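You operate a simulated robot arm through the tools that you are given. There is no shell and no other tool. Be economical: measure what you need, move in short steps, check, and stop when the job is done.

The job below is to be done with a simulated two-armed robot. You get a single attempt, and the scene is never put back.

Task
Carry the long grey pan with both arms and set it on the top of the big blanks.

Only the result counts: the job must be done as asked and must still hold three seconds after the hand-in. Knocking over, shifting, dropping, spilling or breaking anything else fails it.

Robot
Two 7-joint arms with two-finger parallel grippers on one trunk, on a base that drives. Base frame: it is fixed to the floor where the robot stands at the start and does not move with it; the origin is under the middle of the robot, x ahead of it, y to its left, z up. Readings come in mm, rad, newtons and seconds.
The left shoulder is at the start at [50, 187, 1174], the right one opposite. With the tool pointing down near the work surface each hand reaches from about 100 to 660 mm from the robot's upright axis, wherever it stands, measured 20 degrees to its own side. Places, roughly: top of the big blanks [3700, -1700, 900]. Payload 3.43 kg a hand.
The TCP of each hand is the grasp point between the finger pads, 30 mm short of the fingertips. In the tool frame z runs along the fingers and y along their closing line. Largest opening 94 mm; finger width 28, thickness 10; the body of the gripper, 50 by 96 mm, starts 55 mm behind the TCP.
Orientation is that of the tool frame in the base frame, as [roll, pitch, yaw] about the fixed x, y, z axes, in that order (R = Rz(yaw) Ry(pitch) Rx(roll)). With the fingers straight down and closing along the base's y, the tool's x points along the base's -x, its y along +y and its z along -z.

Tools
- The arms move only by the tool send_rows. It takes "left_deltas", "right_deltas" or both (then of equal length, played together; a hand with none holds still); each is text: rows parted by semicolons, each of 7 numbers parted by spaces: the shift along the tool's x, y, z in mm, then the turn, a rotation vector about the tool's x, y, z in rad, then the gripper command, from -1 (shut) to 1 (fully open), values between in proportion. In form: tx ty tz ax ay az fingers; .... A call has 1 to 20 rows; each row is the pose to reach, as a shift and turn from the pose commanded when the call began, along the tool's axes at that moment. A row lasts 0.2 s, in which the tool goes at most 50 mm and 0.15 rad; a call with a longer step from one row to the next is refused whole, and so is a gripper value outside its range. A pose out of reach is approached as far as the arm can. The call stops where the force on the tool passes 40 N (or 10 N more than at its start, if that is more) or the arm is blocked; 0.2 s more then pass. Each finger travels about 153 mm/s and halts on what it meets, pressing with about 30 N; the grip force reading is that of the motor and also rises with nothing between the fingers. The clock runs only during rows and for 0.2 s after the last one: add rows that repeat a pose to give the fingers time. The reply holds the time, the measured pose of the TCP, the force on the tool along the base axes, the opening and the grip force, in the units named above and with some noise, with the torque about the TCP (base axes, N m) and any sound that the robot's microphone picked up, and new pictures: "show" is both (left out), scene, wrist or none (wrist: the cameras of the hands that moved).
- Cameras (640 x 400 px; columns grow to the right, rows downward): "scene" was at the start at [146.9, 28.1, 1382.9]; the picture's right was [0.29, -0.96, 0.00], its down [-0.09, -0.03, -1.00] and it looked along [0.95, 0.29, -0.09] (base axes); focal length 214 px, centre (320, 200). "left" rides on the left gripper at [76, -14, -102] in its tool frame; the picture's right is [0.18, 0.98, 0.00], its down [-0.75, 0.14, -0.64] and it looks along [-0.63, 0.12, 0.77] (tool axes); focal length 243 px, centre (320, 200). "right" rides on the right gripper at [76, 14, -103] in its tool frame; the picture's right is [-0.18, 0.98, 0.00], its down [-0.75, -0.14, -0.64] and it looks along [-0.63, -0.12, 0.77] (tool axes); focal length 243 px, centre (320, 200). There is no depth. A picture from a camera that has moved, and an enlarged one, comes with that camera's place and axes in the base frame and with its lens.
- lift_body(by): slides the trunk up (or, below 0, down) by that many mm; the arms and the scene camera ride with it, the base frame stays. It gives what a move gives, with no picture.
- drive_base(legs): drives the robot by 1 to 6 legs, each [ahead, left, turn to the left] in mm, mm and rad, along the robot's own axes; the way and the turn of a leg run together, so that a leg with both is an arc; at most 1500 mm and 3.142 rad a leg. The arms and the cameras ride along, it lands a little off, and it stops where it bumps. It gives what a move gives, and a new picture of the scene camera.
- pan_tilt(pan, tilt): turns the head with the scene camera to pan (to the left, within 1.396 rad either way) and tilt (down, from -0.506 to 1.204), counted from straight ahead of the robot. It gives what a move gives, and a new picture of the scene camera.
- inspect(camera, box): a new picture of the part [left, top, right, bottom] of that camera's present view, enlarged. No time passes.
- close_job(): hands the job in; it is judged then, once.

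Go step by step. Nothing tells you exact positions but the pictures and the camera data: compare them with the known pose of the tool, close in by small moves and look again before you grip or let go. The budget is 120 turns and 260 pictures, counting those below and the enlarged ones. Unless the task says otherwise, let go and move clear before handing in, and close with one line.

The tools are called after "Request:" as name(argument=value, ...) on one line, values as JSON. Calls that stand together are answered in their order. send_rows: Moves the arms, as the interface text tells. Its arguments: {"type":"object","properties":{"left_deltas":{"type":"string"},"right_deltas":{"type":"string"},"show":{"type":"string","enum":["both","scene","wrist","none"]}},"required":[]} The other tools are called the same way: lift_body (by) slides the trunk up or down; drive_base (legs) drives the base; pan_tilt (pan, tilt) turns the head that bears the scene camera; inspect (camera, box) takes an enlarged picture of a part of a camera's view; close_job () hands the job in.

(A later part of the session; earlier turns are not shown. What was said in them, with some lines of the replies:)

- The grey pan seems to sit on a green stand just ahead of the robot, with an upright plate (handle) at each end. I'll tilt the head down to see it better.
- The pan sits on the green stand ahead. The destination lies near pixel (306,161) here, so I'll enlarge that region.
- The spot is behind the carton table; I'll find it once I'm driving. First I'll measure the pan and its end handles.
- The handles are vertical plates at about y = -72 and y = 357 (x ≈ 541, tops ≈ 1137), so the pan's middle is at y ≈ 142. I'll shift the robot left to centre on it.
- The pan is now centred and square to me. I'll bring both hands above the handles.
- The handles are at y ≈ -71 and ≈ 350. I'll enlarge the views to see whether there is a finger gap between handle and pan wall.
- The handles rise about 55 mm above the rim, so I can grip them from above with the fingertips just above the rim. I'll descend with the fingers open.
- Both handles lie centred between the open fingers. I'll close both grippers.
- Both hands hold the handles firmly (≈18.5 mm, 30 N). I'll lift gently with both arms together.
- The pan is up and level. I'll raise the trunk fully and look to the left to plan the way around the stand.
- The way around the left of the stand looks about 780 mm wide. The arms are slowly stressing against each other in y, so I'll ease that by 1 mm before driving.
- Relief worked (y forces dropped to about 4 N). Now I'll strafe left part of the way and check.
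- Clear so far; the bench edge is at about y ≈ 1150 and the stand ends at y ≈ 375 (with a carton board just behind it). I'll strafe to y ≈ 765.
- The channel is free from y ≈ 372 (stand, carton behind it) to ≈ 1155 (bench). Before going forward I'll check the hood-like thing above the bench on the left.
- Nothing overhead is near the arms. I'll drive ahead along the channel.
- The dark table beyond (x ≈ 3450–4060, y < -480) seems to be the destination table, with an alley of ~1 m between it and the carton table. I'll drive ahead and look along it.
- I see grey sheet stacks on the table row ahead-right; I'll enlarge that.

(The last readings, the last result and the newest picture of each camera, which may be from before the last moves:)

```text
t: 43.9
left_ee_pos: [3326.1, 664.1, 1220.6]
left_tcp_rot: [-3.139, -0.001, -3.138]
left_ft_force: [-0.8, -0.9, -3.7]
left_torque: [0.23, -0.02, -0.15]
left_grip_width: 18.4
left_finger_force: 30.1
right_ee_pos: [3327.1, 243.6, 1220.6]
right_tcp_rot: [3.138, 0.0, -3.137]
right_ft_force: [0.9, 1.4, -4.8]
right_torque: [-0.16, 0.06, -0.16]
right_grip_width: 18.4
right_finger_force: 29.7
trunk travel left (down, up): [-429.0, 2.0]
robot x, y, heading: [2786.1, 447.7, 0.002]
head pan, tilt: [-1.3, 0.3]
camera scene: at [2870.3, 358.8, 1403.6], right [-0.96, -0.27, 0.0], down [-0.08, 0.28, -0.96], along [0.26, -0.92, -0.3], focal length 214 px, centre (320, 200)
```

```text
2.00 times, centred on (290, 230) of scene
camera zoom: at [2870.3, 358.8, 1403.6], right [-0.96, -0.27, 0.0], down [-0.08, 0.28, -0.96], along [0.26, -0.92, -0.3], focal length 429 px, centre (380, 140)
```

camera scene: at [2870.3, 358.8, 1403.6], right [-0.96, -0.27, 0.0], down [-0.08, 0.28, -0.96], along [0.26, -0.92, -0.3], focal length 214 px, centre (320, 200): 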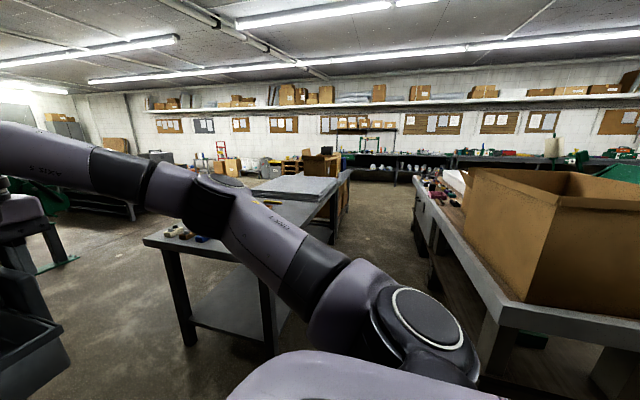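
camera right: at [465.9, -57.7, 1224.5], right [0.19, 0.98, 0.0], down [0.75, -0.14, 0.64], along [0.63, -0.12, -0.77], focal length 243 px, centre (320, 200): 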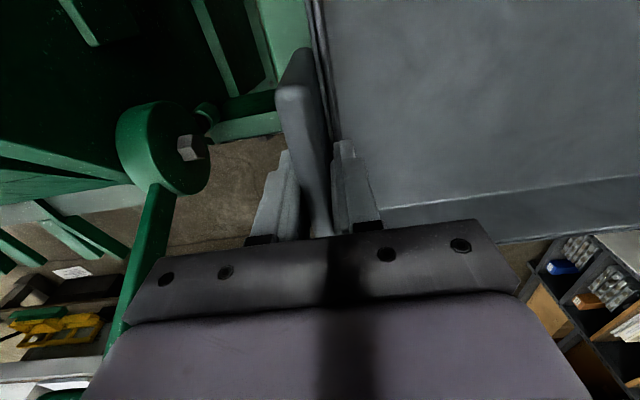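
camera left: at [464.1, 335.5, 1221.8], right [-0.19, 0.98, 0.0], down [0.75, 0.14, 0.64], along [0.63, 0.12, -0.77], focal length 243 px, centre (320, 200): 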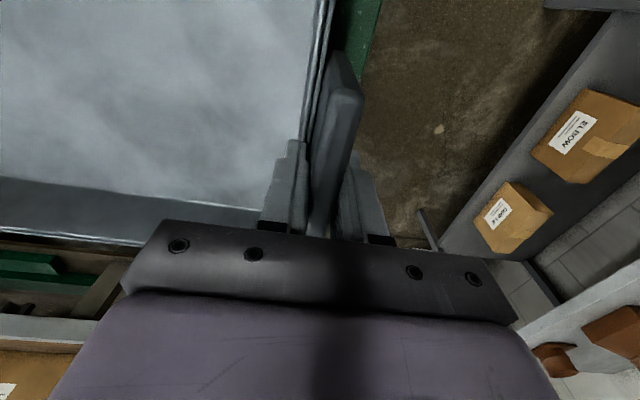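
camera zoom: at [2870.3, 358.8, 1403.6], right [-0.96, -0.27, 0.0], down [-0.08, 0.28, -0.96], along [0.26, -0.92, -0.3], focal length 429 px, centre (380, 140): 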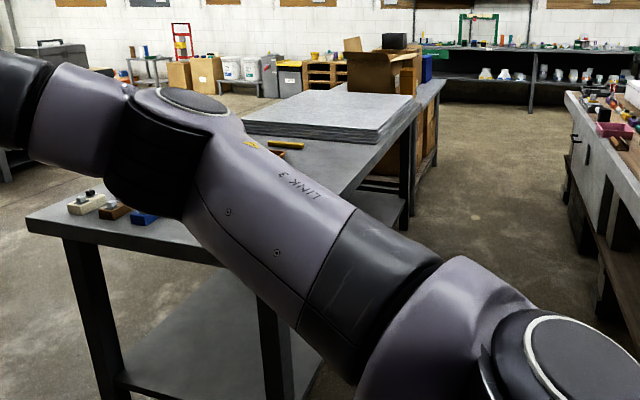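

The big blanks are the grey sheet stack at about x 3340–4014, y -1330…-2080. The far (+x) side of that table is wide open, so I'll approach from there. I'll drive ahead past the table first.

Request:
drive_base(legs=[[1000, 0, 0], [1050, 0, 0]])

Request:
pan_tilt(pan=-0.5, tilt=0.4)

Request:
pan_tilt(pan=-1.39, tilt=0.4)

Request:
pan_tilt(pan=0.4, tilt=0.4)

```text
t: 54.0
left_ee_pos: [5380.0, 671.9, 1219.5]
left_tcp_rot: [-3.141, 0.0, 3.135]
left_ft_force: [-1.0, -0.9, -4.4]
left_torque: [0.23, -0.03, -0.2]
left_grip_width: 18.3
left_finger_force: 30.0
right_ee_pos: [5377.0, 250.4, 1219.3]
right_tcp_rot: [3.137, -0.001, 3.133]
right_ft_force: [0.6, 0.9, -3.4]
right_torque: [-0.19, -0.03, -0.14]
right_grip_width: 18.6
right_finger_force: 29.9
trunk travel left (down, up): [-429.0, 2.0]
robot x, y, heading: [4832.6, 454.2, -0.003]
head pan, tilt: [-1.3, 0.3]
camera scene: at [4920.4, 371.1, 1403.6], right [-0.97, -0.26, 0.0], down [-0.08, 0.29, -0.96], along [0.25, -0.92, -0.3], focal length 214 px, centre (320, 200)
```

scene: 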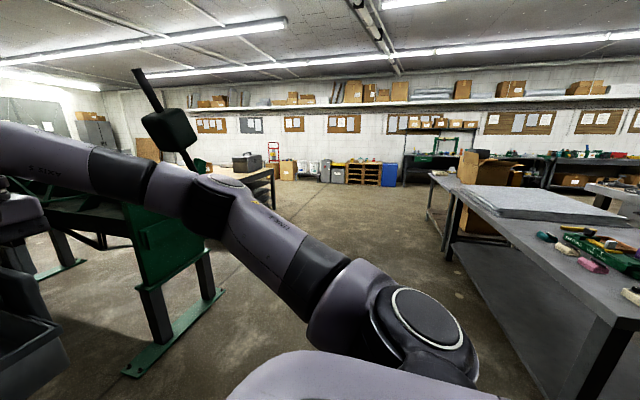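

```text
t: 55.2
left_ee_pos: [5378.7, 671.6, 1220.3]
left_tcp_rot: [-3.141, -0.001, 3.135]
left_ft_force: [0.2, -0.2, -4.7]
left_torque: [0.24, -0.07, -0.14]
left_grip_width: 18.4
left_finger_force: 30.2
right_ee_pos: [5377.1, 250.7, 1221.3]
right_tcp_rot: [3.139, 0.0, 3.136]
right_ft_force: [1.2, 0.1, -4.5]
right_torque: [-0.19, 0.1, -0.15]
right_grip_width: 18.2
right_finger_force: 29.9
trunk travel left (down, up): [-429.0, 2.0]
robot x, y, heading: [4833.9, 458.4, -0.01]
head pan, tilt: [-0.499, 0.4]
camera scene: at [4976.8, 416.4, 1394.3], right [-0.48, -0.88, 0.0], down [-0.34, 0.19, -0.92], along [0.81, -0.45, -0.39], focal length 214 px, centre (320, 200)
```

scene: 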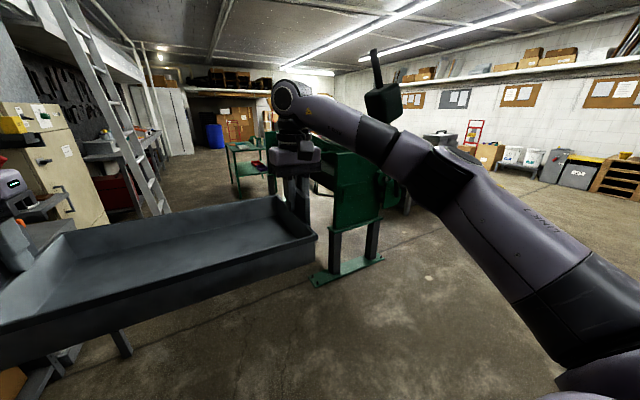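

```text
t: 56.4
left_ee_pos: [5379.5, 671.4, 1220.8]
left_tcp_rot: [-3.139, 0.0, 3.134]
left_ft_force: [-0.1, -0.9, -4.7]
left_torque: [0.24, 0.02, -0.14]
left_grip_width: 18.4
left_finger_force: 30.2
right_ee_pos: [5376.2, 250.1, 1219.8]
right_tcp_rot: [3.138, 0.0, 3.135]
right_ft_force: [0.5, 1.5, -3.5]
right_torque: [-0.16, 0.02, -0.11]
right_grip_width: 18.1
right_finger_force: 30.0
trunk travel left (down, up): [-429.0, 2.0]
robot x, y, heading: [4836.2, 462.9, -0.008]
head pan, tilt: [-1.389, 0.4]
camera scene: at [4912.1, 370.0, 1394.3], right [-0.98, -0.18, 0.0], down [-0.07, 0.38, -0.92], along [0.16, -0.91, -0.39], focal length 214 px, centre (320, 200)
```

scene: 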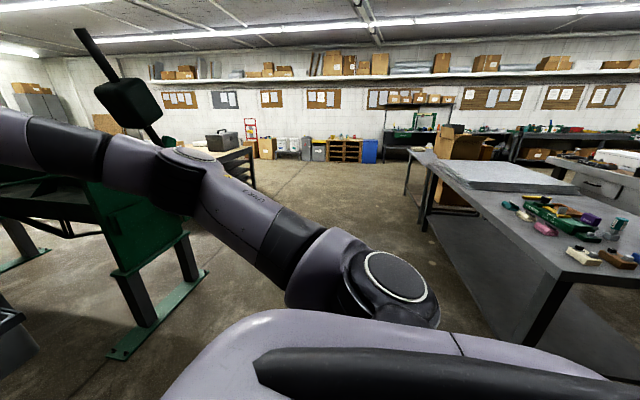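

```text
t: 58.2
left_ee_pos: [5379.4, 671.7, 1219.2]
left_tcp_rot: [-3.14, 0.0, 3.135]
left_ft_force: [-0.6, -0.7, -4.5]
left_torque: [0.23, 0.03, -0.11]
left_grip_width: 18.5
left_finger_force: 30.1
right_ee_pos: [5376.5, 250.9, 1220.3]
right_tcp_rot: [3.137, 0.0, 3.134]
right_ft_force: [0.4, 0.5, -4.4]
right_torque: [-0.14, -0.03, -0.14]
right_grip_width: 18.3
right_finger_force: 30.3
trunk travel left (down, up): [-429.0, 2.0]
robot x, y, heading: [4835.8, 460.8, -0.005]
head pan, tilt: [0.4, 0.4]
camera scene: at [4981.3, 496.7, 1394.3], right [0.38, -0.92, 0.0], down [-0.36, -0.15, -0.92], along [0.85, 0.35, -0.39], focal length 214 px, centre (320, 200)
```

scene: 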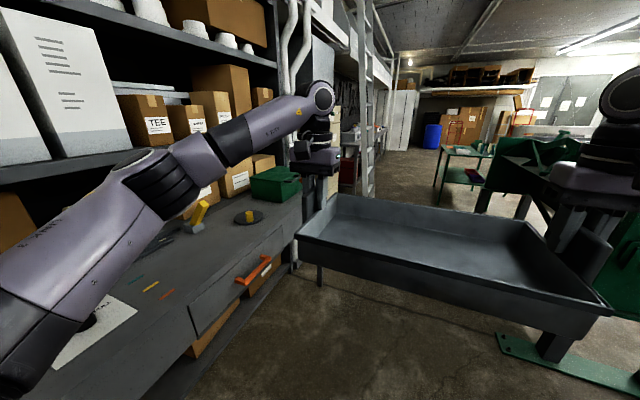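

Between the table (x ≤ ~4130) and the green machine (x ≥ ~6000) there's ~1.9 m. I'll go to about (5010, -1000) there and then turn round to face the table.

Request:
drive_base(legs=[[170, -700, 0.005], [0, -760, 0]])

Request:
pan_tilt(pan=-0.5, tilt=0.4)

Request:
pan_tilt(pan=-1.39, tilt=0.4)

```text
t: 65.9
left_ee_pos: [5535.7, -808.0, 1220.3]
left_tcp_rot: [-3.139, -0.001, 3.128]
left_ft_force: [-0.9, -0.9, -4.8]
left_torque: [0.2, -0.07, -0.15]
left_grip_width: 18.5
left_finger_force: 30.5
right_ee_pos: [5531.3, -1229.1, 1220.5]
right_tcp_rot: [3.138, 0.001, 3.128]
right_ft_force: [1.4, 0.4, -4.7]
right_torque: [-0.15, 0.1, -0.13]
right_grip_width: 18.3
right_finger_force: 29.5
trunk travel left (down, up): [-429.0, 2.0]
robot x, y, heading: [4989.8, -1016.2, -0.017]
head pan, tilt: [0.4, 0.4]
camera scene: at [5136.8, -980.7, 1394.3], right [0.38, -0.93, 0.0], down [-0.36, -0.15, -0.92], along [0.85, 0.35, -0.39], focal length 214 px, centre (320, 200)
```

scene: 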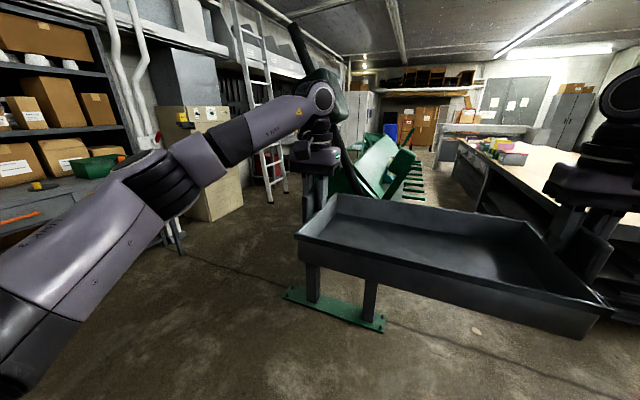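

```text
t: 67.1
left_ee_pos: [5537.3, -808.4, 1220.3]
left_tcp_rot: [-3.139, 0.0, 3.129]
left_ft_force: [-1.5, 0.1, -4.7]
left_torque: [0.25, -0.06, -0.15]
left_grip_width: 18.4
left_finger_force: 30.0
right_ee_pos: [5531.5, -1228.5, 1220.1]
right_tcp_rot: [3.138, 0.0, 3.128]
right_ft_force: [1.1, 0.4, -3.9]
right_torque: [-0.18, 0.11, -0.17]
right_grip_width: 18.3
right_finger_force: 29.6
trunk travel left (down, up): [-429.0, 2.0]
robot x, y, heading: [4987.8, -1014.8, -0.019]
head pan, tilt: [-0.499, 0.4]
camera scene: at [5131.9, -1060.7, 1394.3], right [-0.49, -0.87, 0.0], down [-0.34, 0.19, -0.92], along [0.8, -0.45, -0.39], focal length 214 px, centre (320, 200)
```

scene: 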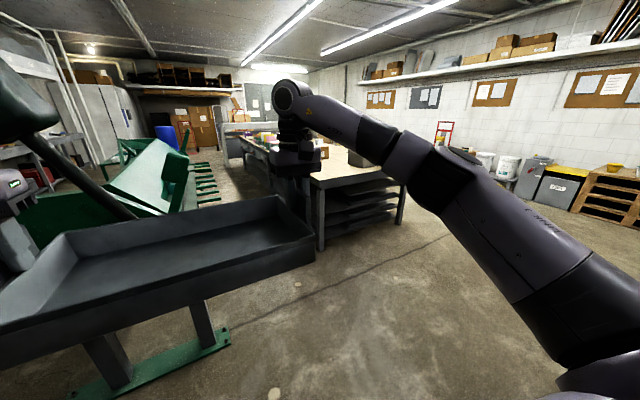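

```text
t: 68.2
left_ee_pos: [5537.3, -808.2, 1219.4]
left_tcp_rot: [-3.141, 0.001, 3.128]
left_ft_force: [-1.0, -0.4, -3.1]
left_torque: [0.19, -0.01, -0.16]
left_grip_width: 18.5
left_finger_force: 30.0
right_ee_pos: [5531.6, -1228.1, 1220.6]
right_tcp_rot: [3.137, 0.0, 3.127]
right_ft_force: [0.9, 1.0, -4.2]
right_torque: [-0.15, -0.02, -0.08]
right_grip_width: 18.4
right_finger_force: 29.9
trunk travel left (down, up): [-429.0, 2.0]
robot x, y, heading: [4989.9, -1016.4, -0.015]
head pan, tilt: [-1.389, 0.4]
camera scene: at [5066.7, -1106.7, 1394.3], right [-0.99, -0.17, 0.0], down [-0.07, 0.38, -0.92], along [0.16, -0.91, -0.39], focal length 214 px, centre (320, 200)
```

scene: 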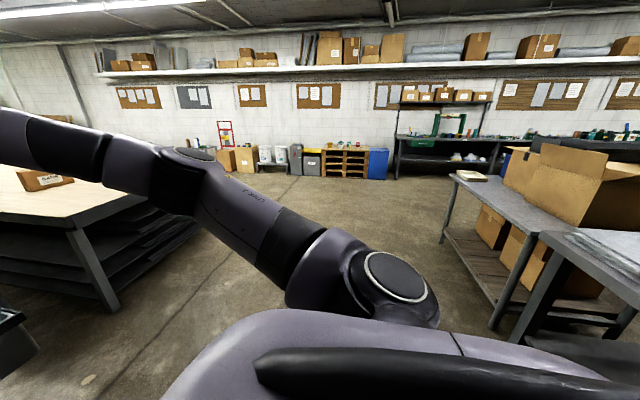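

Plenty of room. I'll turn right in place in two halves to face the table (−x).

Request:
drive_base(legs=[[0, 0, -1.0], [0, 0, -1.0], [0, 0, -1.12]])

Request:
pan_tilt(pan=0.5, tilt=0.5)

```text
t: 76.6
left_ee_pos: [4445.7, -1224.1, 1220.3]
left_tcp_rot: [-3.139, 0.0, -0.014]
left_ft_force: [0.0, 0.9, -3.6]
left_torque: [-0.22, -0.07, -0.13]
left_grip_width: 18.4
left_finger_force: 29.3
right_ee_pos: [4452.0, -802.9, 1220.1]
right_tcp_rot: [3.139, 0.0, -0.014]
right_ft_force: [0.4, -0.5, -3.8]
right_torque: [0.17, 0.04, -0.14]
right_grip_width: 18.6
right_finger_force: 30.0
trunk travel left (down, up): [-429.0, 2.0]
robot x, y, heading: [4990.6, -1011.5, 3.129]
head pan, tilt: [-1.389, 0.4]
camera scene: at [4917.0, -922.5, 1394.3], right [0.99, 0.17, 0.0], down [0.07, -0.38, -0.92], along [-0.15, 0.91, -0.39], focal length 214 px, centre (320, 200)
```

scene: 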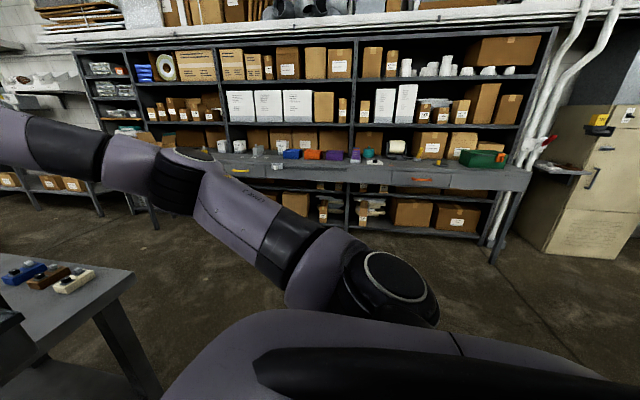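

```text
t: 78.5
left_ee_pos: [4446.5, -1223.5, 1219.8]
left_tcp_rot: [-3.14, -0.003, -0.014]
left_ft_force: [0.0, 0.3, -3.9]
left_torque: [-0.18, 0.07, -0.15]
left_grip_width: 18.5
left_finger_force: 30.4
right_ee_pos: [4451.0, -803.0, 1220.7]
right_tcp_rot: [3.137, 0.001, -0.014]
right_ft_force: [-0.3, -1.0, -4.8]
right_torque: [0.14, -0.04, -0.13]
right_grip_width: 18.2
right_finger_force: 29.9
trunk travel left (down, up): [-429.0, 2.0]
robot x, y, heading: [4990.7, -1016.6, 3.129]
head pan, tilt: [0.499, 0.499]
camera scene: at [4852.1, -1056.5, 1385.1], right [-0.47, 0.88, 0.0], down [0.42, 0.22, -0.88], along [-0.78, -0.41, -0.48], focal length 214 px, centre (320, 200)
```

scene: 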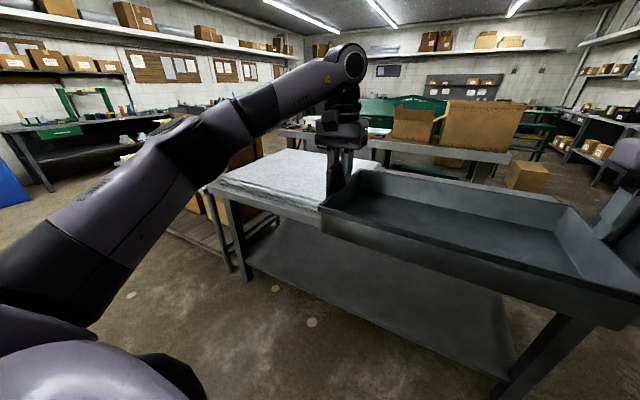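

Now facing −x with the blanks ahead-left. I'll strafe left until I'm opposite them (y ≈ -1700) and look straight ahead.

Request:
drive_base(legs=[[0, 680, 0.012]])

Request:
pan_tilt(pan=0.0, tilt=0.5)

Request:
pan_tilt(pan=0.7, tilt=0.6)

Request:
pan_tilt(pan=-0.7, tilt=0.6)

```text
t: 82.1
left_ee_pos: [4448.3, -1894.9, 1219.2]
left_tcp_rot: [3.141, -0.002, 0.005]
left_ft_force: [0.1, 1.2, -4.1]
left_torque: [-0.15, -0.09, -0.13]
left_grip_width: 18.5
left_finger_force: 29.9
right_ee_pos: [4445.4, -1473.6, 1221.1]
right_tcp_rot: [3.139, 0.001, 0.005]
right_ft_force: [-0.1, -0.8, -4.9]
right_torque: [0.2, 0.06, -0.1]
right_grip_width: 18.5
right_finger_force: 30.5
trunk travel left (down, up): [-429.0, 2.0]
robot x, y, heading: [4992.0, -1675.6, -3.135]
head pan, tilt: [0.499, 0.499]
camera scene: at [4851.2, -1719.2, 1385.1], right [-0.48, 0.87, 0.0], down [0.42, 0.23, -0.88], along [-0.77, -0.43, -0.48], focal length 214 px, centre (320, 200)
```

scene: 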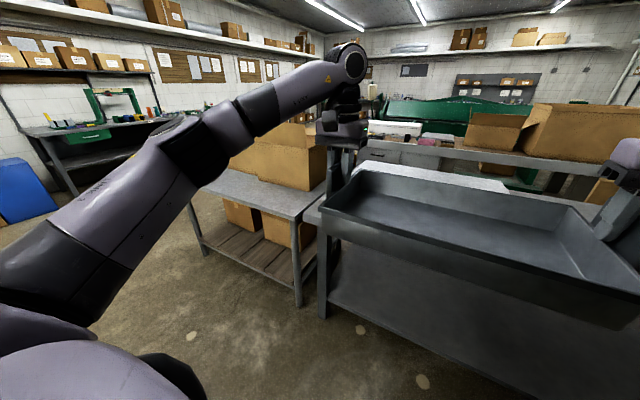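

```text
t: 83.0
left_ee_pos: [4448.9, -1894.4, 1220.5]
left_tcp_rot: [-3.139, -0.002, 0.004]
left_ft_force: [0.9, 0.4, -4.4]
left_torque: [-0.21, 0.11, -0.18]
left_grip_width: 18.4
left_finger_force: 30.2
right_ee_pos: [4445.7, -1473.0, 1220.9]
right_tcp_rot: [3.138, 0.0, 0.006]
right_ft_force: [-1.2, -0.8, -4.2]
right_torque: [0.15, -0.07, -0.16]
right_grip_width: 18.3
right_finger_force: 30.3
trunk travel left (down, up): [-429.0, 2.0]
robot x, y, heading: [4990.2, -1675.5, -3.136]
head pan, tilt: [0.0, 0.499]
camera scene: at [4839.8, -1675.5, 1385.1], right [-0.01, 1.0, 0.0], down [0.48, 0.0, -0.88], along [-0.88, -0.01, -0.48], focal length 214 px, centre (320, 200)
```

scene: 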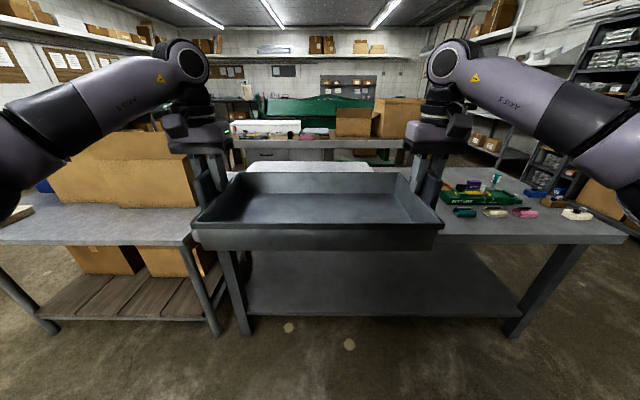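

```text
t: 84.1
left_ee_pos: [4448.3, -1895.2, 1221.6]
left_tcp_rot: [-3.141, -0.002, 0.005]
left_ft_force: [0.5, 0.2, -3.9]
left_torque: [-0.14, 0.04, -0.12]
left_grip_width: 18.4
left_finger_force: 29.6
right_ee_pos: [4446.9, -1473.3, 1220.9]
right_tcp_rot: [3.138, 0.0, 0.006]
right_ft_force: [-0.4, -0.7, -4.4]
right_torque: [0.14, -0.02, -0.12]
right_grip_width: 18.2
right_finger_force: 30.0
trunk travel left (down, up): [-429.0, 2.0]
robot x, y, heading: [4993.0, -1677.6, -3.136]
head pan, tilt: [0.7, 0.6]
camera scene: at [4863.5, -1732.1, 1376.1], right [-0.65, 0.76, 0.0], down [0.43, 0.37, -0.82], along [-0.63, -0.54, -0.57], focal length 214 px, centre (320, 200)
```

scene: 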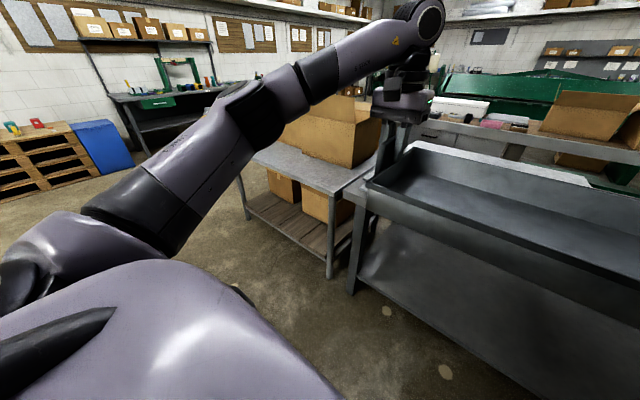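

```text
t: 85.7
left_ee_pos: [4448.1, -1894.3, 1219.5]
left_tcp_rot: [-3.141, -0.002, 0.007]
left_ft_force: [-0.1, 0.4, -4.1]
left_torque: [-0.19, -0.07, -0.11]
left_grip_width: 18.5
left_finger_force: 29.8
right_ee_pos: [4446.2, -1473.6, 1220.6]
right_tcp_rot: [3.138, -0.002, 0.006]
right_ft_force: [-0.6, -1.3, -4.3]
right_torque: [0.18, 0.05, -0.11]
right_grip_width: 18.3
right_finger_force: 30.2
trunk travel left (down, up): [-429.0, 2.0]
robot x, y, heading: [4989.2, -1675.9, -3.136]
head pan, tilt: [-0.7, 0.6]
camera scene: at [4862.7, -1618.4, 1376.1], right [0.64, 0.77, 0.0], down [0.44, -0.36, -0.82], along [-0.63, 0.53, -0.57], focal length 214 px, centre (320, 200)
```

scene: 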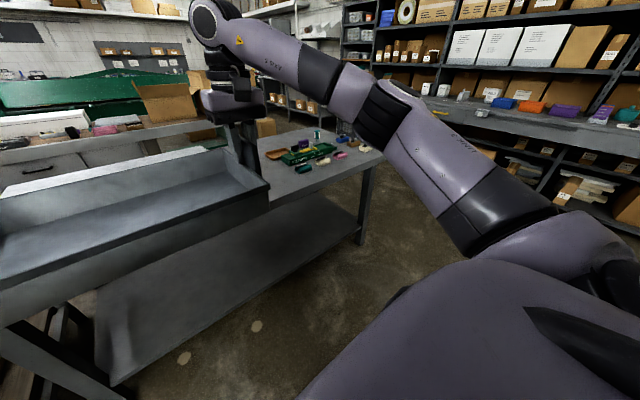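

I'm square to the table, pan centre y ≈ -1684. I'll move 380 mm closer and look down with the wrist cameras to find the stack's edges.

Request:
drive_base(legs=[[380, 10, -0.006]])

Request:
send_rows(left_deltas="0 0 0 0 0 0 -1", right_deltas="0 0 0 0 0 0 -1", show="wrist")

Request:
pan_tilt(pan=0.6, tilt=0.85)

Request:
pan_tilt(pan=-0.5, tilt=0.85)

```text
t: 88.1
left_ee_pos: [4063.7, -1894.8, 1219.2]
left_tcp_rot: [-3.14, -0.002, -0.01]
left_ft_force: [0.3, 1.8, -3.9]
left_torque: [-0.17, -0.02, -0.12]
left_grip_width: 18.3
left_finger_force: 30.5
right_ee_pos: [4068.1, -1474.1, 1219.9]
right_tcp_rot: [3.138, -0.003, -0.011]
right_ft_force: [-1.1, -1.3, -3.9]
right_torque: [0.15, 0.0, -0.1]
right_grip_width: 18.4
right_finger_force: 30.2
trunk travel left (down, up): [-429.0, 2.0]
robot x, y, heading: [4612.0, -1685.2, 3.135]
head pan, tilt: [-0.7, 0.6]
camera scene: at [4481.9, -1626.0, 1376.0], right [0.65, 0.76, 0.0], down [0.43, -0.37, -0.82], along [-0.63, 0.54, -0.57], focal length 214 px, centre (320, 200)
```

scene: 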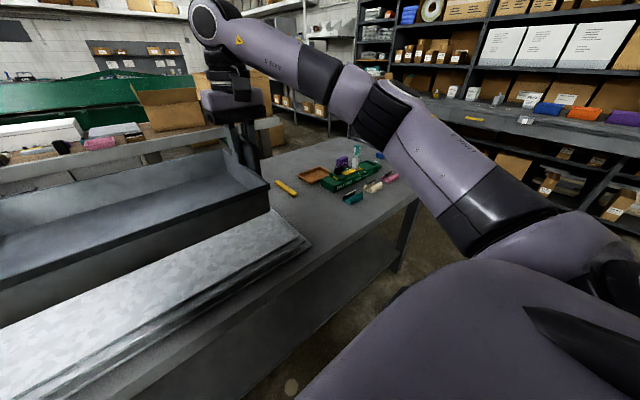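

```text
t: 88.5
left_ee_pos: [4064.8, -1895.2, 1218.9]
left_tcp_rot: [3.14, -0.002, -0.01]
left_ft_force: [0.7, 1.4, -3.2]
left_torque: [-0.16, 0.05, -0.08]
left_grip_width: 18.5
left_finger_force: 30.0
right_ee_pos: [4068.2, -1474.5, 1220.3]
right_tcp_rot: [3.138, -0.001, -0.008]
right_ft_force: [-0.2, -1.4, -4.1]
right_torque: [0.14, -0.03, -0.11]
right_grip_width: 18.4
right_finger_force: 29.5
trunk travel left (down, up): [-429.0, 2.0]
robot x, y, heading: [4612.6, -1685.6, 3.134]
head pan, tilt: [-0.7, 0.6]
camera right: at [4144.6, -1490.0, 1323.6], right [-0.19, -0.98, 0.0], down [-0.75, 0.15, 0.64], along [-0.63, 0.12, -0.77], focal length 243 px, centre (320, 200)
camera left: at [4140.0, -1882.2, 1321.4], right [0.17, -0.98, 0.0], down [-0.76, -0.13, 0.64], along [-0.63, -0.11, -0.77], focal length 243 px, centre (320, 200)
```

right: 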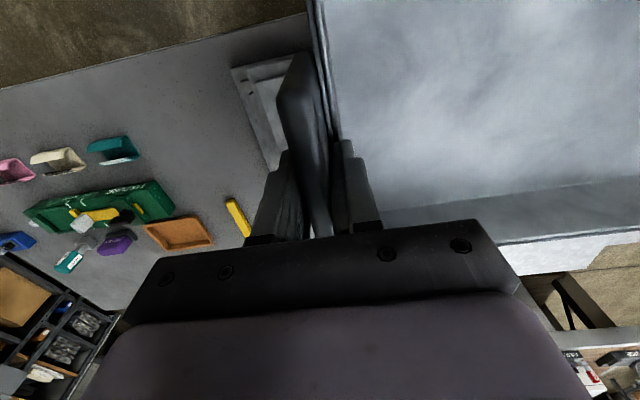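
left: 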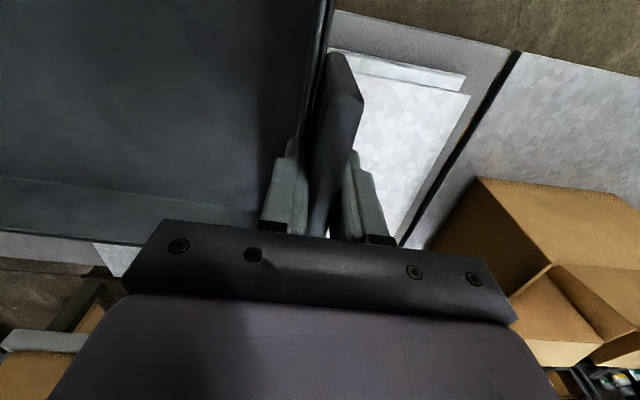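

```text
t: 89.9
left_ee_pos: [4063.9, -1894.9, 1219.6]
left_tcp_rot: [-3.14, -0.002, -0.009]
left_ft_force: [0.3, 0.1, -3.7]
left_torque: [-0.17, -0.01, -0.16]
left_grip_width: 18.3
left_finger_force: 29.8
right_ee_pos: [4067.6, -1475.0, 1220.4]
right_tcp_rot: [3.136, 0.001, -0.01]
right_ft_force: [-1.2, -1.6, -4.1]
right_torque: [0.12, -0.04, -0.12]
right_grip_width: 18.4
right_finger_force: 29.6
trunk travel left (down, up): [-429.0, 2.0]
robot x, y, heading: [4610.2, -1685.0, 3.135]
head pan, tilt: [0.6, 0.85]
camera scene: at [4484.7, -1727.1, 1355.2], right [-0.56, 0.83, 0.0], down [0.62, 0.42, -0.66], along [-0.55, -0.37, -0.75], focal length 214 px, centre (320, 200)
```

scene: 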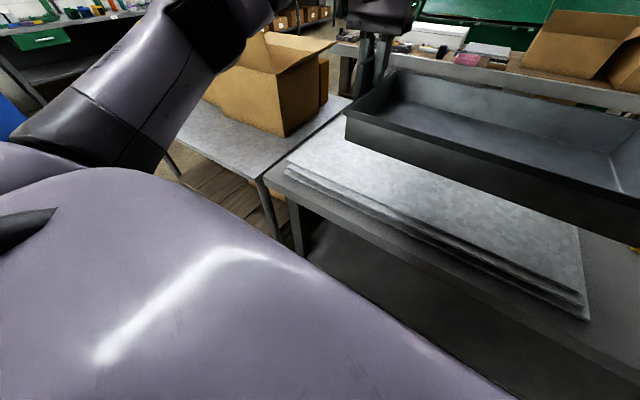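

```text
t: 91.3
left_ee_pos: [4064.0, -1895.6, 1221.0]
left_tcp_rot: [-3.139, -0.003, -0.011]
left_ft_force: [0.6, 1.2, -4.0]
left_torque: [-0.16, -0.02, -0.13]
left_grip_width: 18.6
left_finger_force: 29.9
right_ee_pos: [4068.5, -1475.8, 1219.7]
right_tcp_rot: [3.138, -0.001, -0.011]
right_ft_force: [-0.5, -0.9, -3.7]
right_torque: [0.14, -0.01, -0.13]
right_grip_width: 18.4
right_finger_force: 30.4
trunk travel left (down, up): [-429.0, 2.0]
robot x, y, heading: [4606.7, -1683.9, 3.133]
head pan, tilt: [-0.499, 0.85]
camera scene: at [4481.2, -1645.6, 1355.2], right [0.49, 0.87, 0.0], down [0.66, -0.36, -0.66], along [-0.58, 0.32, -0.75], focal length 214 px, centre (320, 200)
```

scene: 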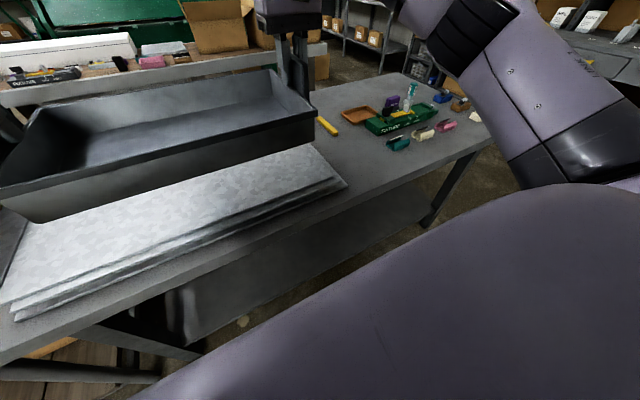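

The top sheet spans about x 3330–4058, y -2152…-1352, z ≈ 890; the table edge is at x ≈ 4126. I'll drive to robot x ≈ 4450 and y ≈ -1735, then reach out with the arms.

Request:
drive_base(legs=[[158, 50, 0.007]])

Request:
send_rows(left_deltas="-14 0 0 0 0 0 -1;-28 0 0 0 0 0 -1;-42 0 0 0 0 0 -1;-55 0 0 0 0 0 -1;-55 0 0 0 0 0 -1", right_deltas="-14 0 0 0 0 0 -1;-28 0 0 0 0 0 -1;-42 0 0 0 0 0 -1;-55 0 0 0 0 0 -1;-55 0 0 0 0 0 -1", show="none")

Request:
pan_tilt(pan=0.0, tilt=0.9)

```text
t: 92.7
left_ee_pos: [3907.8, -1948.4, 1220.2]
left_tcp_rot: [-3.139, -0.003, -0.003]
left_ft_force: [-0.1, 0.9, -4.3]
left_torque: [-0.15, -0.02, -0.12]
left_grip_width: 18.2
left_finger_force: 30.0
right_ee_pos: [3907.5, -1528.6, 1219.2]
right_tcp_rot: [3.136, -0.002, -0.003]
right_ft_force: [-1.8, -0.4, -4.1]
right_torque: [0.15, -0.01, -0.14]
right_grip_width: 18.2
right_finger_force: 30.1
trunk travel left (down, up): [-429.0, 2.0]
robot x, y, heading: [4450.4, -1736.1, 3.138]
head pan, tilt: [-0.499, 0.85]
camera scene: at [4322.4, -1695.7, 1355.1], right [0.48, 0.88, 0.0], down [0.66, -0.36, -0.66], along [-0.58, 0.32, -0.75], focal length 214 px, centre (320, 200)
```

scene: 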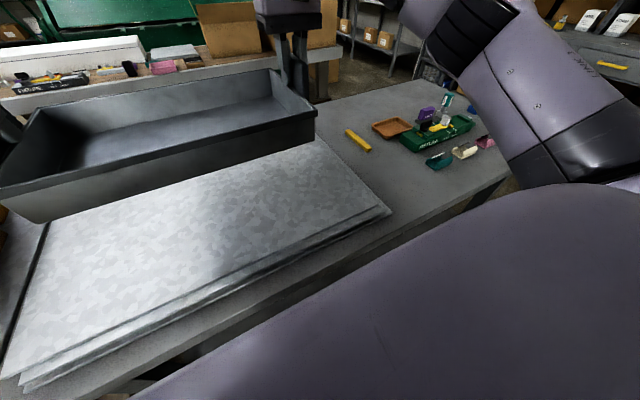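

```text
t: 93.9
left_ee_pos: [3852.1, -1947.7, 1220.8]
left_tcp_rot: [-3.141, 0.0, -0.003]
left_ft_force: [-0.2, 3.2, -4.8]
left_torque: [-0.16, -0.13, 0.17]
left_grip_width: 18.4
left_finger_force: 29.9
right_ee_pos: [3853.3, -1526.7, 1220.9]
right_tcp_rot: [3.138, 0.0, -0.002]
right_ft_force: [0.3, -2.6, -4.2]
right_torque: [0.16, 0.1, -0.11]
right_grip_width: 18.3
right_finger_force: 29.9
trunk travel left (down, up): [-429.0, 2.0]
robot x, y, heading: [4450.6, -1729.8, 3.137]
head pan, tilt: [-0.499, 0.85]
```

```text
t: 94.8
left_ee_pos: [3853.1, -1948.1, 1221.5]
left_tcp_rot: [-3.141, -0.002, -0.003]
left_ft_force: [-0.2, 4.2, -4.3]
left_torque: [-0.25, -0.07, 0.1]
left_grip_width: 18.2
left_finger_force: 29.7
right_ee_pos: [3853.9, -1527.0, 1220.1]
right_tcp_rot: [3.138, -0.001, -0.003]
right_ft_force: [0.0, -5.4, -4.0]
right_torque: [0.22, 0.07, -0.05]
right_grip_width: 18.3
right_finger_force: 30.2
trunk travel left (down, up): [-429.0, 2.0]
robot x, y, heading: [4452.0, -1731.7, 3.143]
head pan, tilt: [0.0, 0.901]
camera scene: at [4316.2, -1732.8, 1351.3], right [0.0, 1.0, 0.0], down [0.78, 0.0, -0.62], along [-0.62, 0.0, -0.78], focal length 214 px, centre (320, 200)
```

scene: 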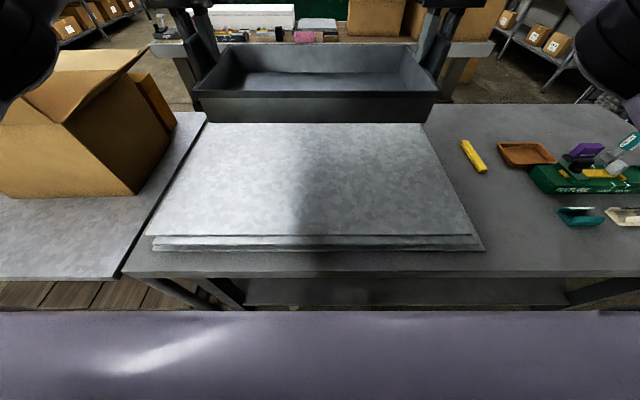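

The pan is above the clear stack, well within its edges. I'll lower the trunk in steps.

Request:
lift_body(by=-120)

Request:
lift_body(by=-85)

Request:
pan_tilt(pan=0.0, tilt=0.7)

```text
t: 96.3
left_ee_pos: [3854.0, -1948.2, 1099.7]
left_tcp_rot: [-3.14, 0.001, -0.004]
left_ft_force: [0.7, 8.5, -3.8]
left_torque: [-0.26, -0.02, 0.08]
left_grip_width: 18.4
left_finger_force: 29.5
right_ee_pos: [3853.3, -1527.4, 1100.1]
right_tcp_rot: [3.137, 0.0, -0.002]
right_ft_force: [0.3, -8.2, -3.7]
right_torque: [0.22, 0.01, -0.06]
right_grip_width: 18.3
right_finger_force: 29.6
trunk travel left (down, up): [-309.0, 122.0]
robot x, y, heading: [4449.8, -1734.2, 3.141]
head pan, tilt: [0.0, 0.901]
```

```text
t: 97.5
left_ee_pos: [3852.0, -1947.8, 1015.1]
left_tcp_rot: [-3.139, 0.001, -0.003]
left_ft_force: [0.1, 11.0, -4.3]
left_torque: [-0.28, -0.01, 0.05]
left_grip_width: 18.5
left_finger_force: 29.9
right_ee_pos: [3853.2, -1527.0, 1015.4]
right_tcp_rot: [3.137, -0.001, -0.001]
right_ft_force: [-0.5, -9.4, -3.4]
right_torque: [0.22, -0.04, -0.04]
right_grip_width: 18.4
right_finger_force: 29.8
trunk travel left (down, up): [-224.0, 207.0]
robot x, y, heading: [4451.3, -1735.0, 3.141]
head pan, tilt: [0.0, 0.901]
```

```text
t: 98.3
left_ee_pos: [3853.8, -1948.3, 1016.0]
left_tcp_rot: [-3.14, -0.001, -0.005]
left_ft_force: [0.1, 10.3, -3.9]
left_torque: [-0.25, 0.06, 0.08]
left_grip_width: 18.4
left_finger_force: 30.1
right_ee_pos: [3853.9, -1528.1, 1015.7]
right_tcp_rot: [3.136, 0.001, -0.001]
right_ft_force: [0.2, -10.6, -4.5]
right_torque: [0.23, -0.05, -0.08]
right_grip_width: 18.3
right_finger_force: 30.0
trunk travel left (down, up): [-224.0, 207.0]
robot x, y, heading: [4450.6, -1734.2, 3.143]
head pan, tilt: [0.0, 0.7]
camera scene: at [4306.9, -1732.9, 1162.4], right [0.0, 1.0, 0.0], down [0.65, 0.0, -0.76], along [-0.76, 0.0, -0.65], focal length 214 px, centre (320, 200)
```

scene: 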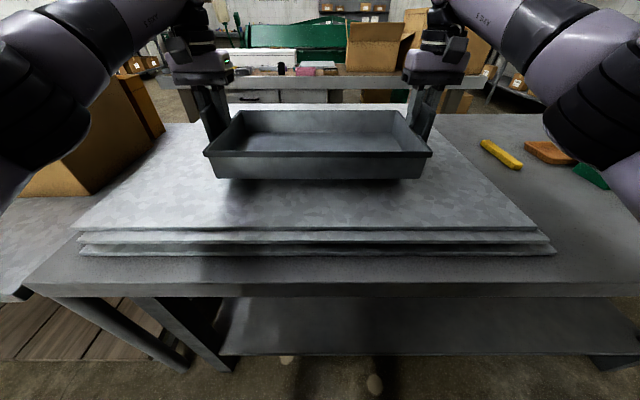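

The pan is just above the stack and well centred. I'll relieve the sideways stress and descend slowly, watching the vertical force.

Request:
send_rows(left_deltas="0 -0.5 5 0 0 0 -1;0 -1 10 0 0 0 -1;0 -1 15 0 0 0 -1;0 -1 20 0 0 0 -1;0 -1 20 0 0 0 -1", right_deltas="0 0.5 5 0 0 0 -1;0 1 10 0 0 0 -1;0 1 15 0 0 0 -1;0 1 20 0 0 0 -1;0 1 20 0 0 0 -1", show="scene")

Request:
inspect(camera="scene", box=[180, 90, 460, 265])

```text
t: 99.5
left_ee_pos: [3852.5, -1948.7, 994.5]
left_tcp_rot: [-3.141, -0.002, -0.003]
left_ft_force: [0.2, -0.8, -4.2]
left_torque: [-0.06, 0.06, -0.07]
left_grip_width: 18.6
left_finger_force: 29.7
right_ee_pos: [3853.6, -1528.6, 996.0]
right_tcp_rot: [3.141, 0.0, -0.004]
right_ft_force: [0.5, 0.7, -5.4]
right_torque: [0.16, -0.09, 0.19]
right_grip_width: 18.5
right_finger_force: 30.5
trunk travel left (down, up): [-224.0, 207.0]
robot x, y, heading: [4452.0, -1738.6, 3.141]
head pan, tilt: [0.0, 0.7]
camera scene: at [4306.9, -1732.9, 1162.4], right [0.0, 1.0, 0.0], down [0.64, 0.0, -0.76], along [-0.76, 0.0, -0.64], focal length 214 px, centre (320, 200)
```

scene: 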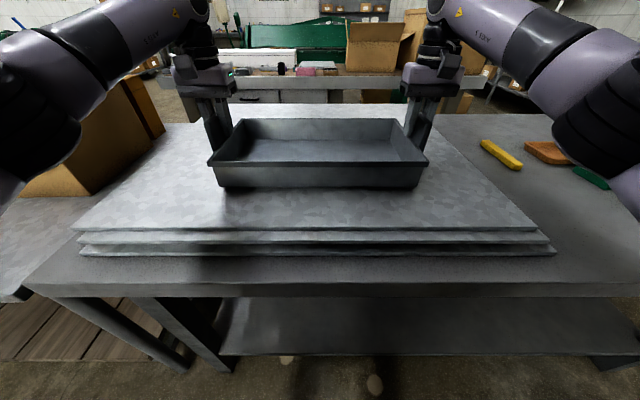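

```text
2.29 times, centred on (320, 178) of scene
camera zoom: at [4306.9, -1732.9, 1162.4], right [0.0, 1.0, 0.0], down [0.64, 0.0, -0.76], along [-0.76, 0.0, -0.64], focal length 490 px, centre (320, 251)
```

zoom: 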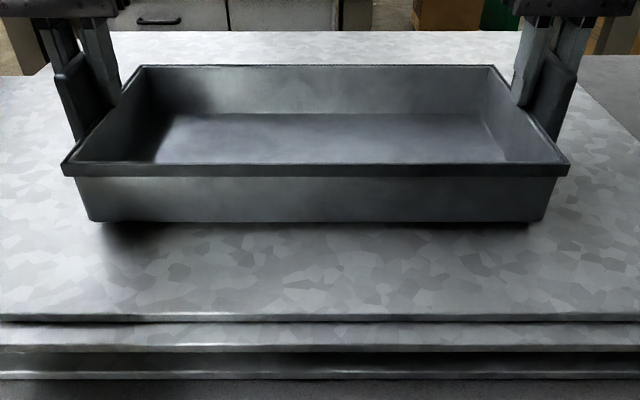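

Still hovering slightly. I'll continue with small steps.

Request:
send_rows(left_deltas="0 0 2 0 0 0 -1;0 0 4 0 0 0 -1;0 0 6 0 0 0 -1;0 0 7 0 0 0 -1;0 0 8 0 0 0 -1;0 0 8 0 0 0 -1", right_deltas="0 0 2 0 0 0 -1;0 0 4 0 0 0 -1;0 0 6 0 0 0 -1;0 0 7 0 0 0 -1;0 0 8 0 0 0 -1;0 0 8 0 0 0 -1", show="none")

Request:
inspect(camera="scene", box=[180, 120, 460, 265])

```text
t: 100.9
left_ee_pos: [3853.1, -1947.7, 987.4]
left_tcp_rot: [-3.141, -0.001, -0.001]
left_ft_force: [0.1, -9.0, -4.2]
left_torque: [0.0, -0.03, -0.11]
left_grip_width: 18.5
left_finger_force: 30.1
right_ee_pos: [3854.6, -1526.1, 988.4]
right_tcp_rot: [3.14, -0.001, -0.006]
right_ft_force: [-0.4, 8.7, -4.2]
right_torque: [0.09, -0.04, 0.06]
right_grip_width: 18.6
right_finger_force: 30.4
trunk travel left (down, up): [-224.0, 207.0]
robot x, y, heading: [4447.9, -1734.4, 3.139]
head pan, tilt: [0.0, 0.7]
```

```text
2.29 times, centred on (320, 192) of scene
camera zoom: at [4306.9, -1732.9, 1162.4], right [0.0, 1.0, 0.0], down [0.64, 0.0, -0.76], along [-0.76, 0.0, -0.64], focal length 490 px, centre (320, 217)
```

zoom: 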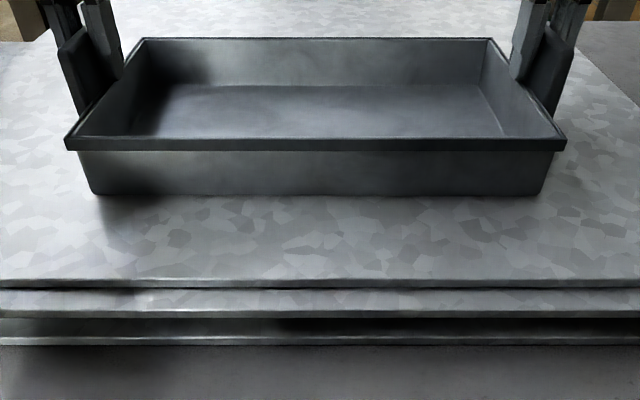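

Not yet touching. I'll go on in 1 mm steps, easing the y stress back.

Request:
send_rows(left_deltas="0 0.4 1 0 0 0 -1;0 0.7 2 0 0 0 -1;0 0.7 3 0 0 0 -1;0 0.7 4 0 0 0 -1;0 0.7 5 0 0 0 -1;0 0.7 6 0 0 0 -1;0 0.7 6 0 0 0 -1", right_deltas="0 -0.4 1 0 0 0 -1;0 -0.7 2 0 0 0 -1;0 -0.7 3 0 0 0 -1;0 -0.7 4 0 0 0 -1;0 -0.7 5 0 0 0 -1;0 -0.7 6 0 0 0 -1;0 -0.7 6 0 0 0 -1", show="none")

```text
t: 102.5
left_ee_pos: [3854.3, -1947.9, 985.2]
left_tcp_rot: [-3.136, 0.007, -0.001]
left_ft_force: [-10.0, -7.6, 21.1]
left_torque: [-0.08, -0.03, 0.0]
left_grip_width: 18.1
left_finger_force: 30.0
right_ee_pos: [3853.8, -1526.9, 984.7]
right_tcp_rot: [3.138, 0.006, -0.001]
right_ft_force: [-7.6, 5.1, 18.6]
right_torque: [0.34, 0.01, 0.03]
right_grip_width: 18.7
right_finger_force: 29.9
trunk travel left (down, up): [-224.0, 207.0]
robot x, y, heading: [4447.7, -1736.8, 3.138]
head pan, tilt: [0.0, 0.7]
```

The pan has touched down (≈20 N up on each hand). I'll back off about 3 mm to take the pressure off.

Request:
send_rows(left_deltas="0 0.3 -1 0 0 0 -1;0 0.5 -2 0 0 0 -1;0 0.5 -2.7 0 0 0 -1;0 0.5 -2.7 0 0 0 -1", right_deltas="0 -0.3 -1 0 0 0 -1;0 -0.5 -2 0 0 0 -1;0 -0.5 -2.7 0 0 0 -1;0 -0.5 -2.7 0 0 0 -1", show="scene")

```text
t: 103.5
left_ee_pos: [3855.3, -1947.5, 985.2]
left_tcp_rot: [-3.141, -0.001, -0.004]
left_ft_force: [-3.0, 2.7, 4.7]
left_torque: [-0.04, 0.96, 0.25]
left_grip_width: 18.4
left_finger_force: 29.4
right_ee_pos: [3855.6, -1527.3, 984.6]
right_tcp_rot: [3.138, 0.0, -0.003]
right_ft_force: [-2.3, -3.9, 7.7]
right_torque: [0.09, 0.91, -0.09]
right_grip_width: 18.3
right_finger_force: 30.0
trunk travel left (down, up): [-224.0, 207.0]
robot x, y, heading: [4457.7, -1732.0, 3.142]
head pan, tilt: [0.0, 0.7]
camera scene: at [4308.6, -1733.0, 1162.5], right [0.0, 1.0, 0.0], down [0.64, 0.0, -0.77], along [-0.77, 0.0, -0.64], focal length 214 px, centre (320, 200)
```

scene: 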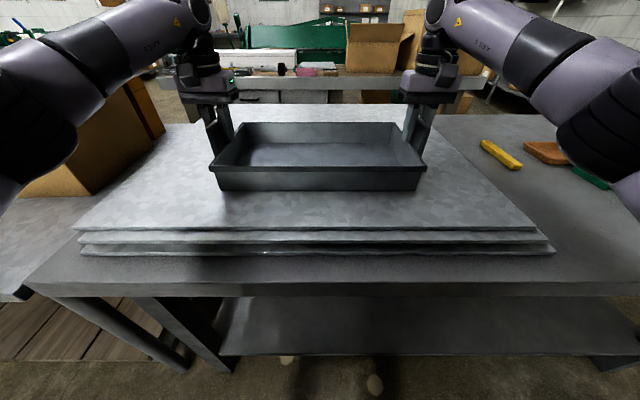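

The pan rests lightly on the stack with its weight carried. I'll open both grippers gradually.

Request:
send_rows(left_deltas="0 0 0 0 0 0 -0.5;0 0 0 0 0 0 -0.3;0 0 0 0 0 0 0.2;0 0 0 0 0 0 0.8;0 0 0 0 0 0 0.8", right_deltas="0 0 0 0 0 0 -0.5;0 0 0 0 0 0 -0.3;0 0 0 0 0 0 0.2;0 0 0 0 0 0 0.8;0 0 0 0 0 0 0.8", show="both")

```text
t: 104.7
left_ee_pos: [3854.6, -1950.0, 984.7]
left_tcp_rot: [-3.139, -0.001, -0.004]
left_ft_force: [-0.1, 0.6, 0.2]
left_torque: [-0.02, 0.04, -0.01]
left_grip_width: 84.6
left_finger_force: 0.0
right_ee_pos: [3853.1, -1527.0, 984.8]
right_tcp_rot: [3.137, 0.0, -0.001]
right_ft_force: [-0.6, 0.8, 0.0]
right_torque: [-0.01, 0.02, 0.0]
right_grip_width: 84.5
right_finger_force: 0.1
trunk travel left (down, up): [-224.0, 207.0]
robot x, y, heading: [4449.0, -1733.6, 3.142]
head pan, tilt: [0.0, 0.7]
camera scene: at [4307.6, -1732.9, 1162.5], right [0.0, 1.0, 0.0], down [0.64, 0.0, -0.76], along [-0.76, 0.0, -0.64], focal length 214 px, centre (320, 200)
camera right: at [3930.6, -1541.4, 1088.0], right [-0.19, -0.98, 0.0], down [-0.75, 0.15, 0.64], along [-0.63, 0.12, -0.77], focal length 243 px, centre (320, 200)
camera left: at [3929.8, -1935.4, 1086.9], right [0.18, -0.98, 0.0], down [-0.75, -0.14, 0.64], along [-0.63, -0.12, -0.77], focal length 243 px, centre (320, 200)
```

scene: 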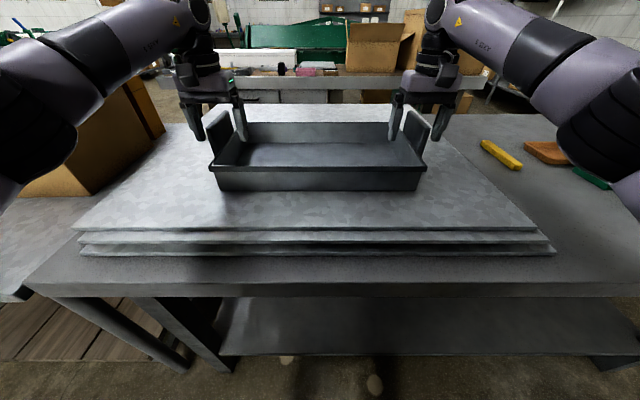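
right: 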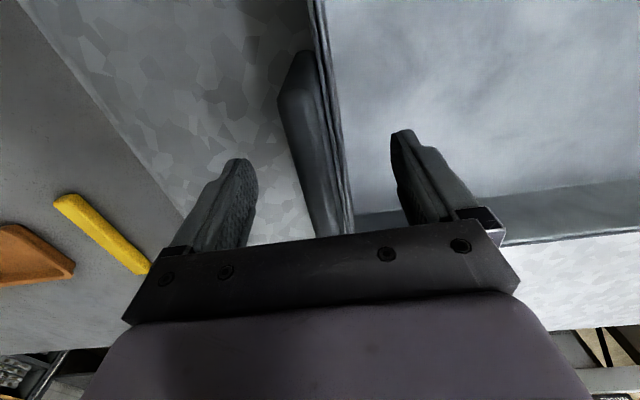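
left: 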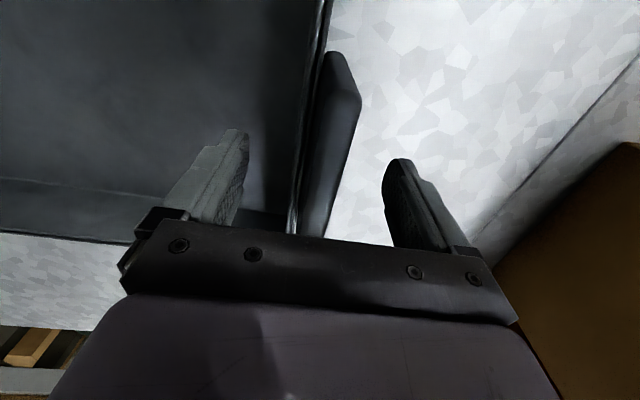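

Both handles are released and free between the fingers. I'll raise the hands straight up, well clear.

Request:
send_rows(left_deltas="0 0 -20 0 0 0 0.8;0 0 -50 0 0 0 0.8;0 0 -90 0 0 0 0.8;0 0 -130 0 0 0 0.8;0 0 -150 0 0 0 0.8", right_deltas="0 0 -20 0 0 0 0.8;0 0 -50 0 0 0 0.8;0 0 -90 0 0 0 0.8;0 0 -130 0 0 0 0.8;0 0 -150 0 0 0 0.8", show="scene")

Request:
lift_body(by=100)

Request:
drive_base(legs=[[-300, 0, 0]])

```text
t: 105.9
left_ee_pos: [3880.7, -1945.4, 1090.0]
left_tcp_rot: [-3.14, 0.0, -0.003]
left_ft_force: [-0.7, 0.1, -0.3]
left_torque: [0.0, -0.01, 0.03]
left_grip_width: 84.4
left_finger_force: 0.0
left hand out of reach, approached as far as the arm can: row 3, 4, 5
right_ee_pos: [3885.3, -1529.6, 1095.1]
right_tcp_rot: [3.139, -0.001, -0.002]
right_ft_force: [-0.2, -0.6, -0.4]
right_torque: [0.02, -0.02, -0.04]
right_grip_width: 84.5
right_finger_force: 0.0
right hand out of reach, approached as far as the arm can: row 3, 4, 5
trunk travel left (down, up): [-224.0, 207.0]
robot x, y, heading: [4450.2, -1733.4, 3.138]
head pan, tilt: [0.0, 0.7]
camera scene: at [4307.2, -1732.5, 1162.4], right [0.0, 1.0, 0.0], down [0.64, 0.0, -0.76], along [-0.76, 0.0, -0.64], focal length 214 px, centre (320, 200)
```

scene: 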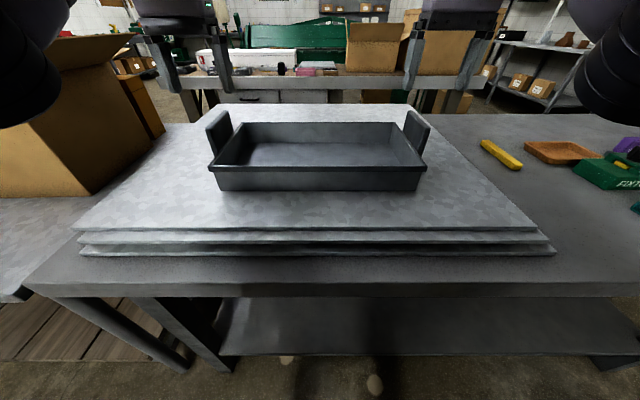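

```text
t: 107.2
left_ee_pos: [3882.2, -1945.9, 1189.1]
left_tcp_rot: [-3.139, 0.002, -0.004]
left_ft_force: [-0.4, -0.3, 0.8]
left_torque: [0.01, 0.0, -0.05]
left_grip_width: 84.7
left_finger_force: 0.1
right_ee_pos: [3884.2, -1528.9, 1194.7]
right_tcp_rot: [3.139, 0.0, -0.004]
right_ft_force: [-0.1, -0.7, 0.2]
right_torque: [0.02, -0.02, 0.0]
right_grip_width: 84.9
right_finger_force: 0.0
trunk travel left (down, up): [-324.0, 107.0]
robot x, y, heading: [4449.2, -1733.5, 3.142]
head pan, tilt: [0.0, 0.7]
```

```text
t: 109.2
left_ee_pos: [4181.6, -1946.9, 1189.3]
left_tcp_rot: [-3.139, 0.002, -0.002]
left_ft_force: [0.0, -0.5, -0.7]
left_torque: [-0.02, -0.01, -0.01]
left_grip_width: 84.6
left_finger_force: 0.0
right_ee_pos: [4185.2, -1530.8, 1194.4]
right_tcp_rot: [3.139, 0.003, -0.002]
right_ft_force: [-0.1, 0.4, 0.1]
right_torque: [0.0, 0.0, -0.01]
right_grip_width: 84.7
right_finger_force: 0.1
trunk travel left (down, up): [-324.0, 107.0]
robot x, y, heading: [4748.1, -1735.2, -3.137]
head pan, tilt: [0.0, 0.7]
camera scene: at [4608.1, -1733.2, 1262.6], right [0.0, 1.0, 0.0], down [0.64, 0.0, -0.77], along [-0.77, 0.0, -0.64], focal length 214 px, centre (320, 200)
```

scene: 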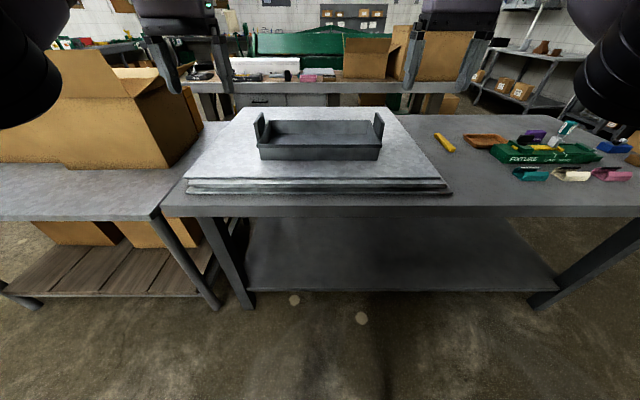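

The pan sits flat on top of the big blanks, both hands are clear, and I saw nothing else moved. I'll hand in.

Request:
close_job()

```text
The job is handed in.
```

I carried the long grey pan with both arms and set it flat on top of the big blanks, let go, backed clear, and saw nothing else moved.
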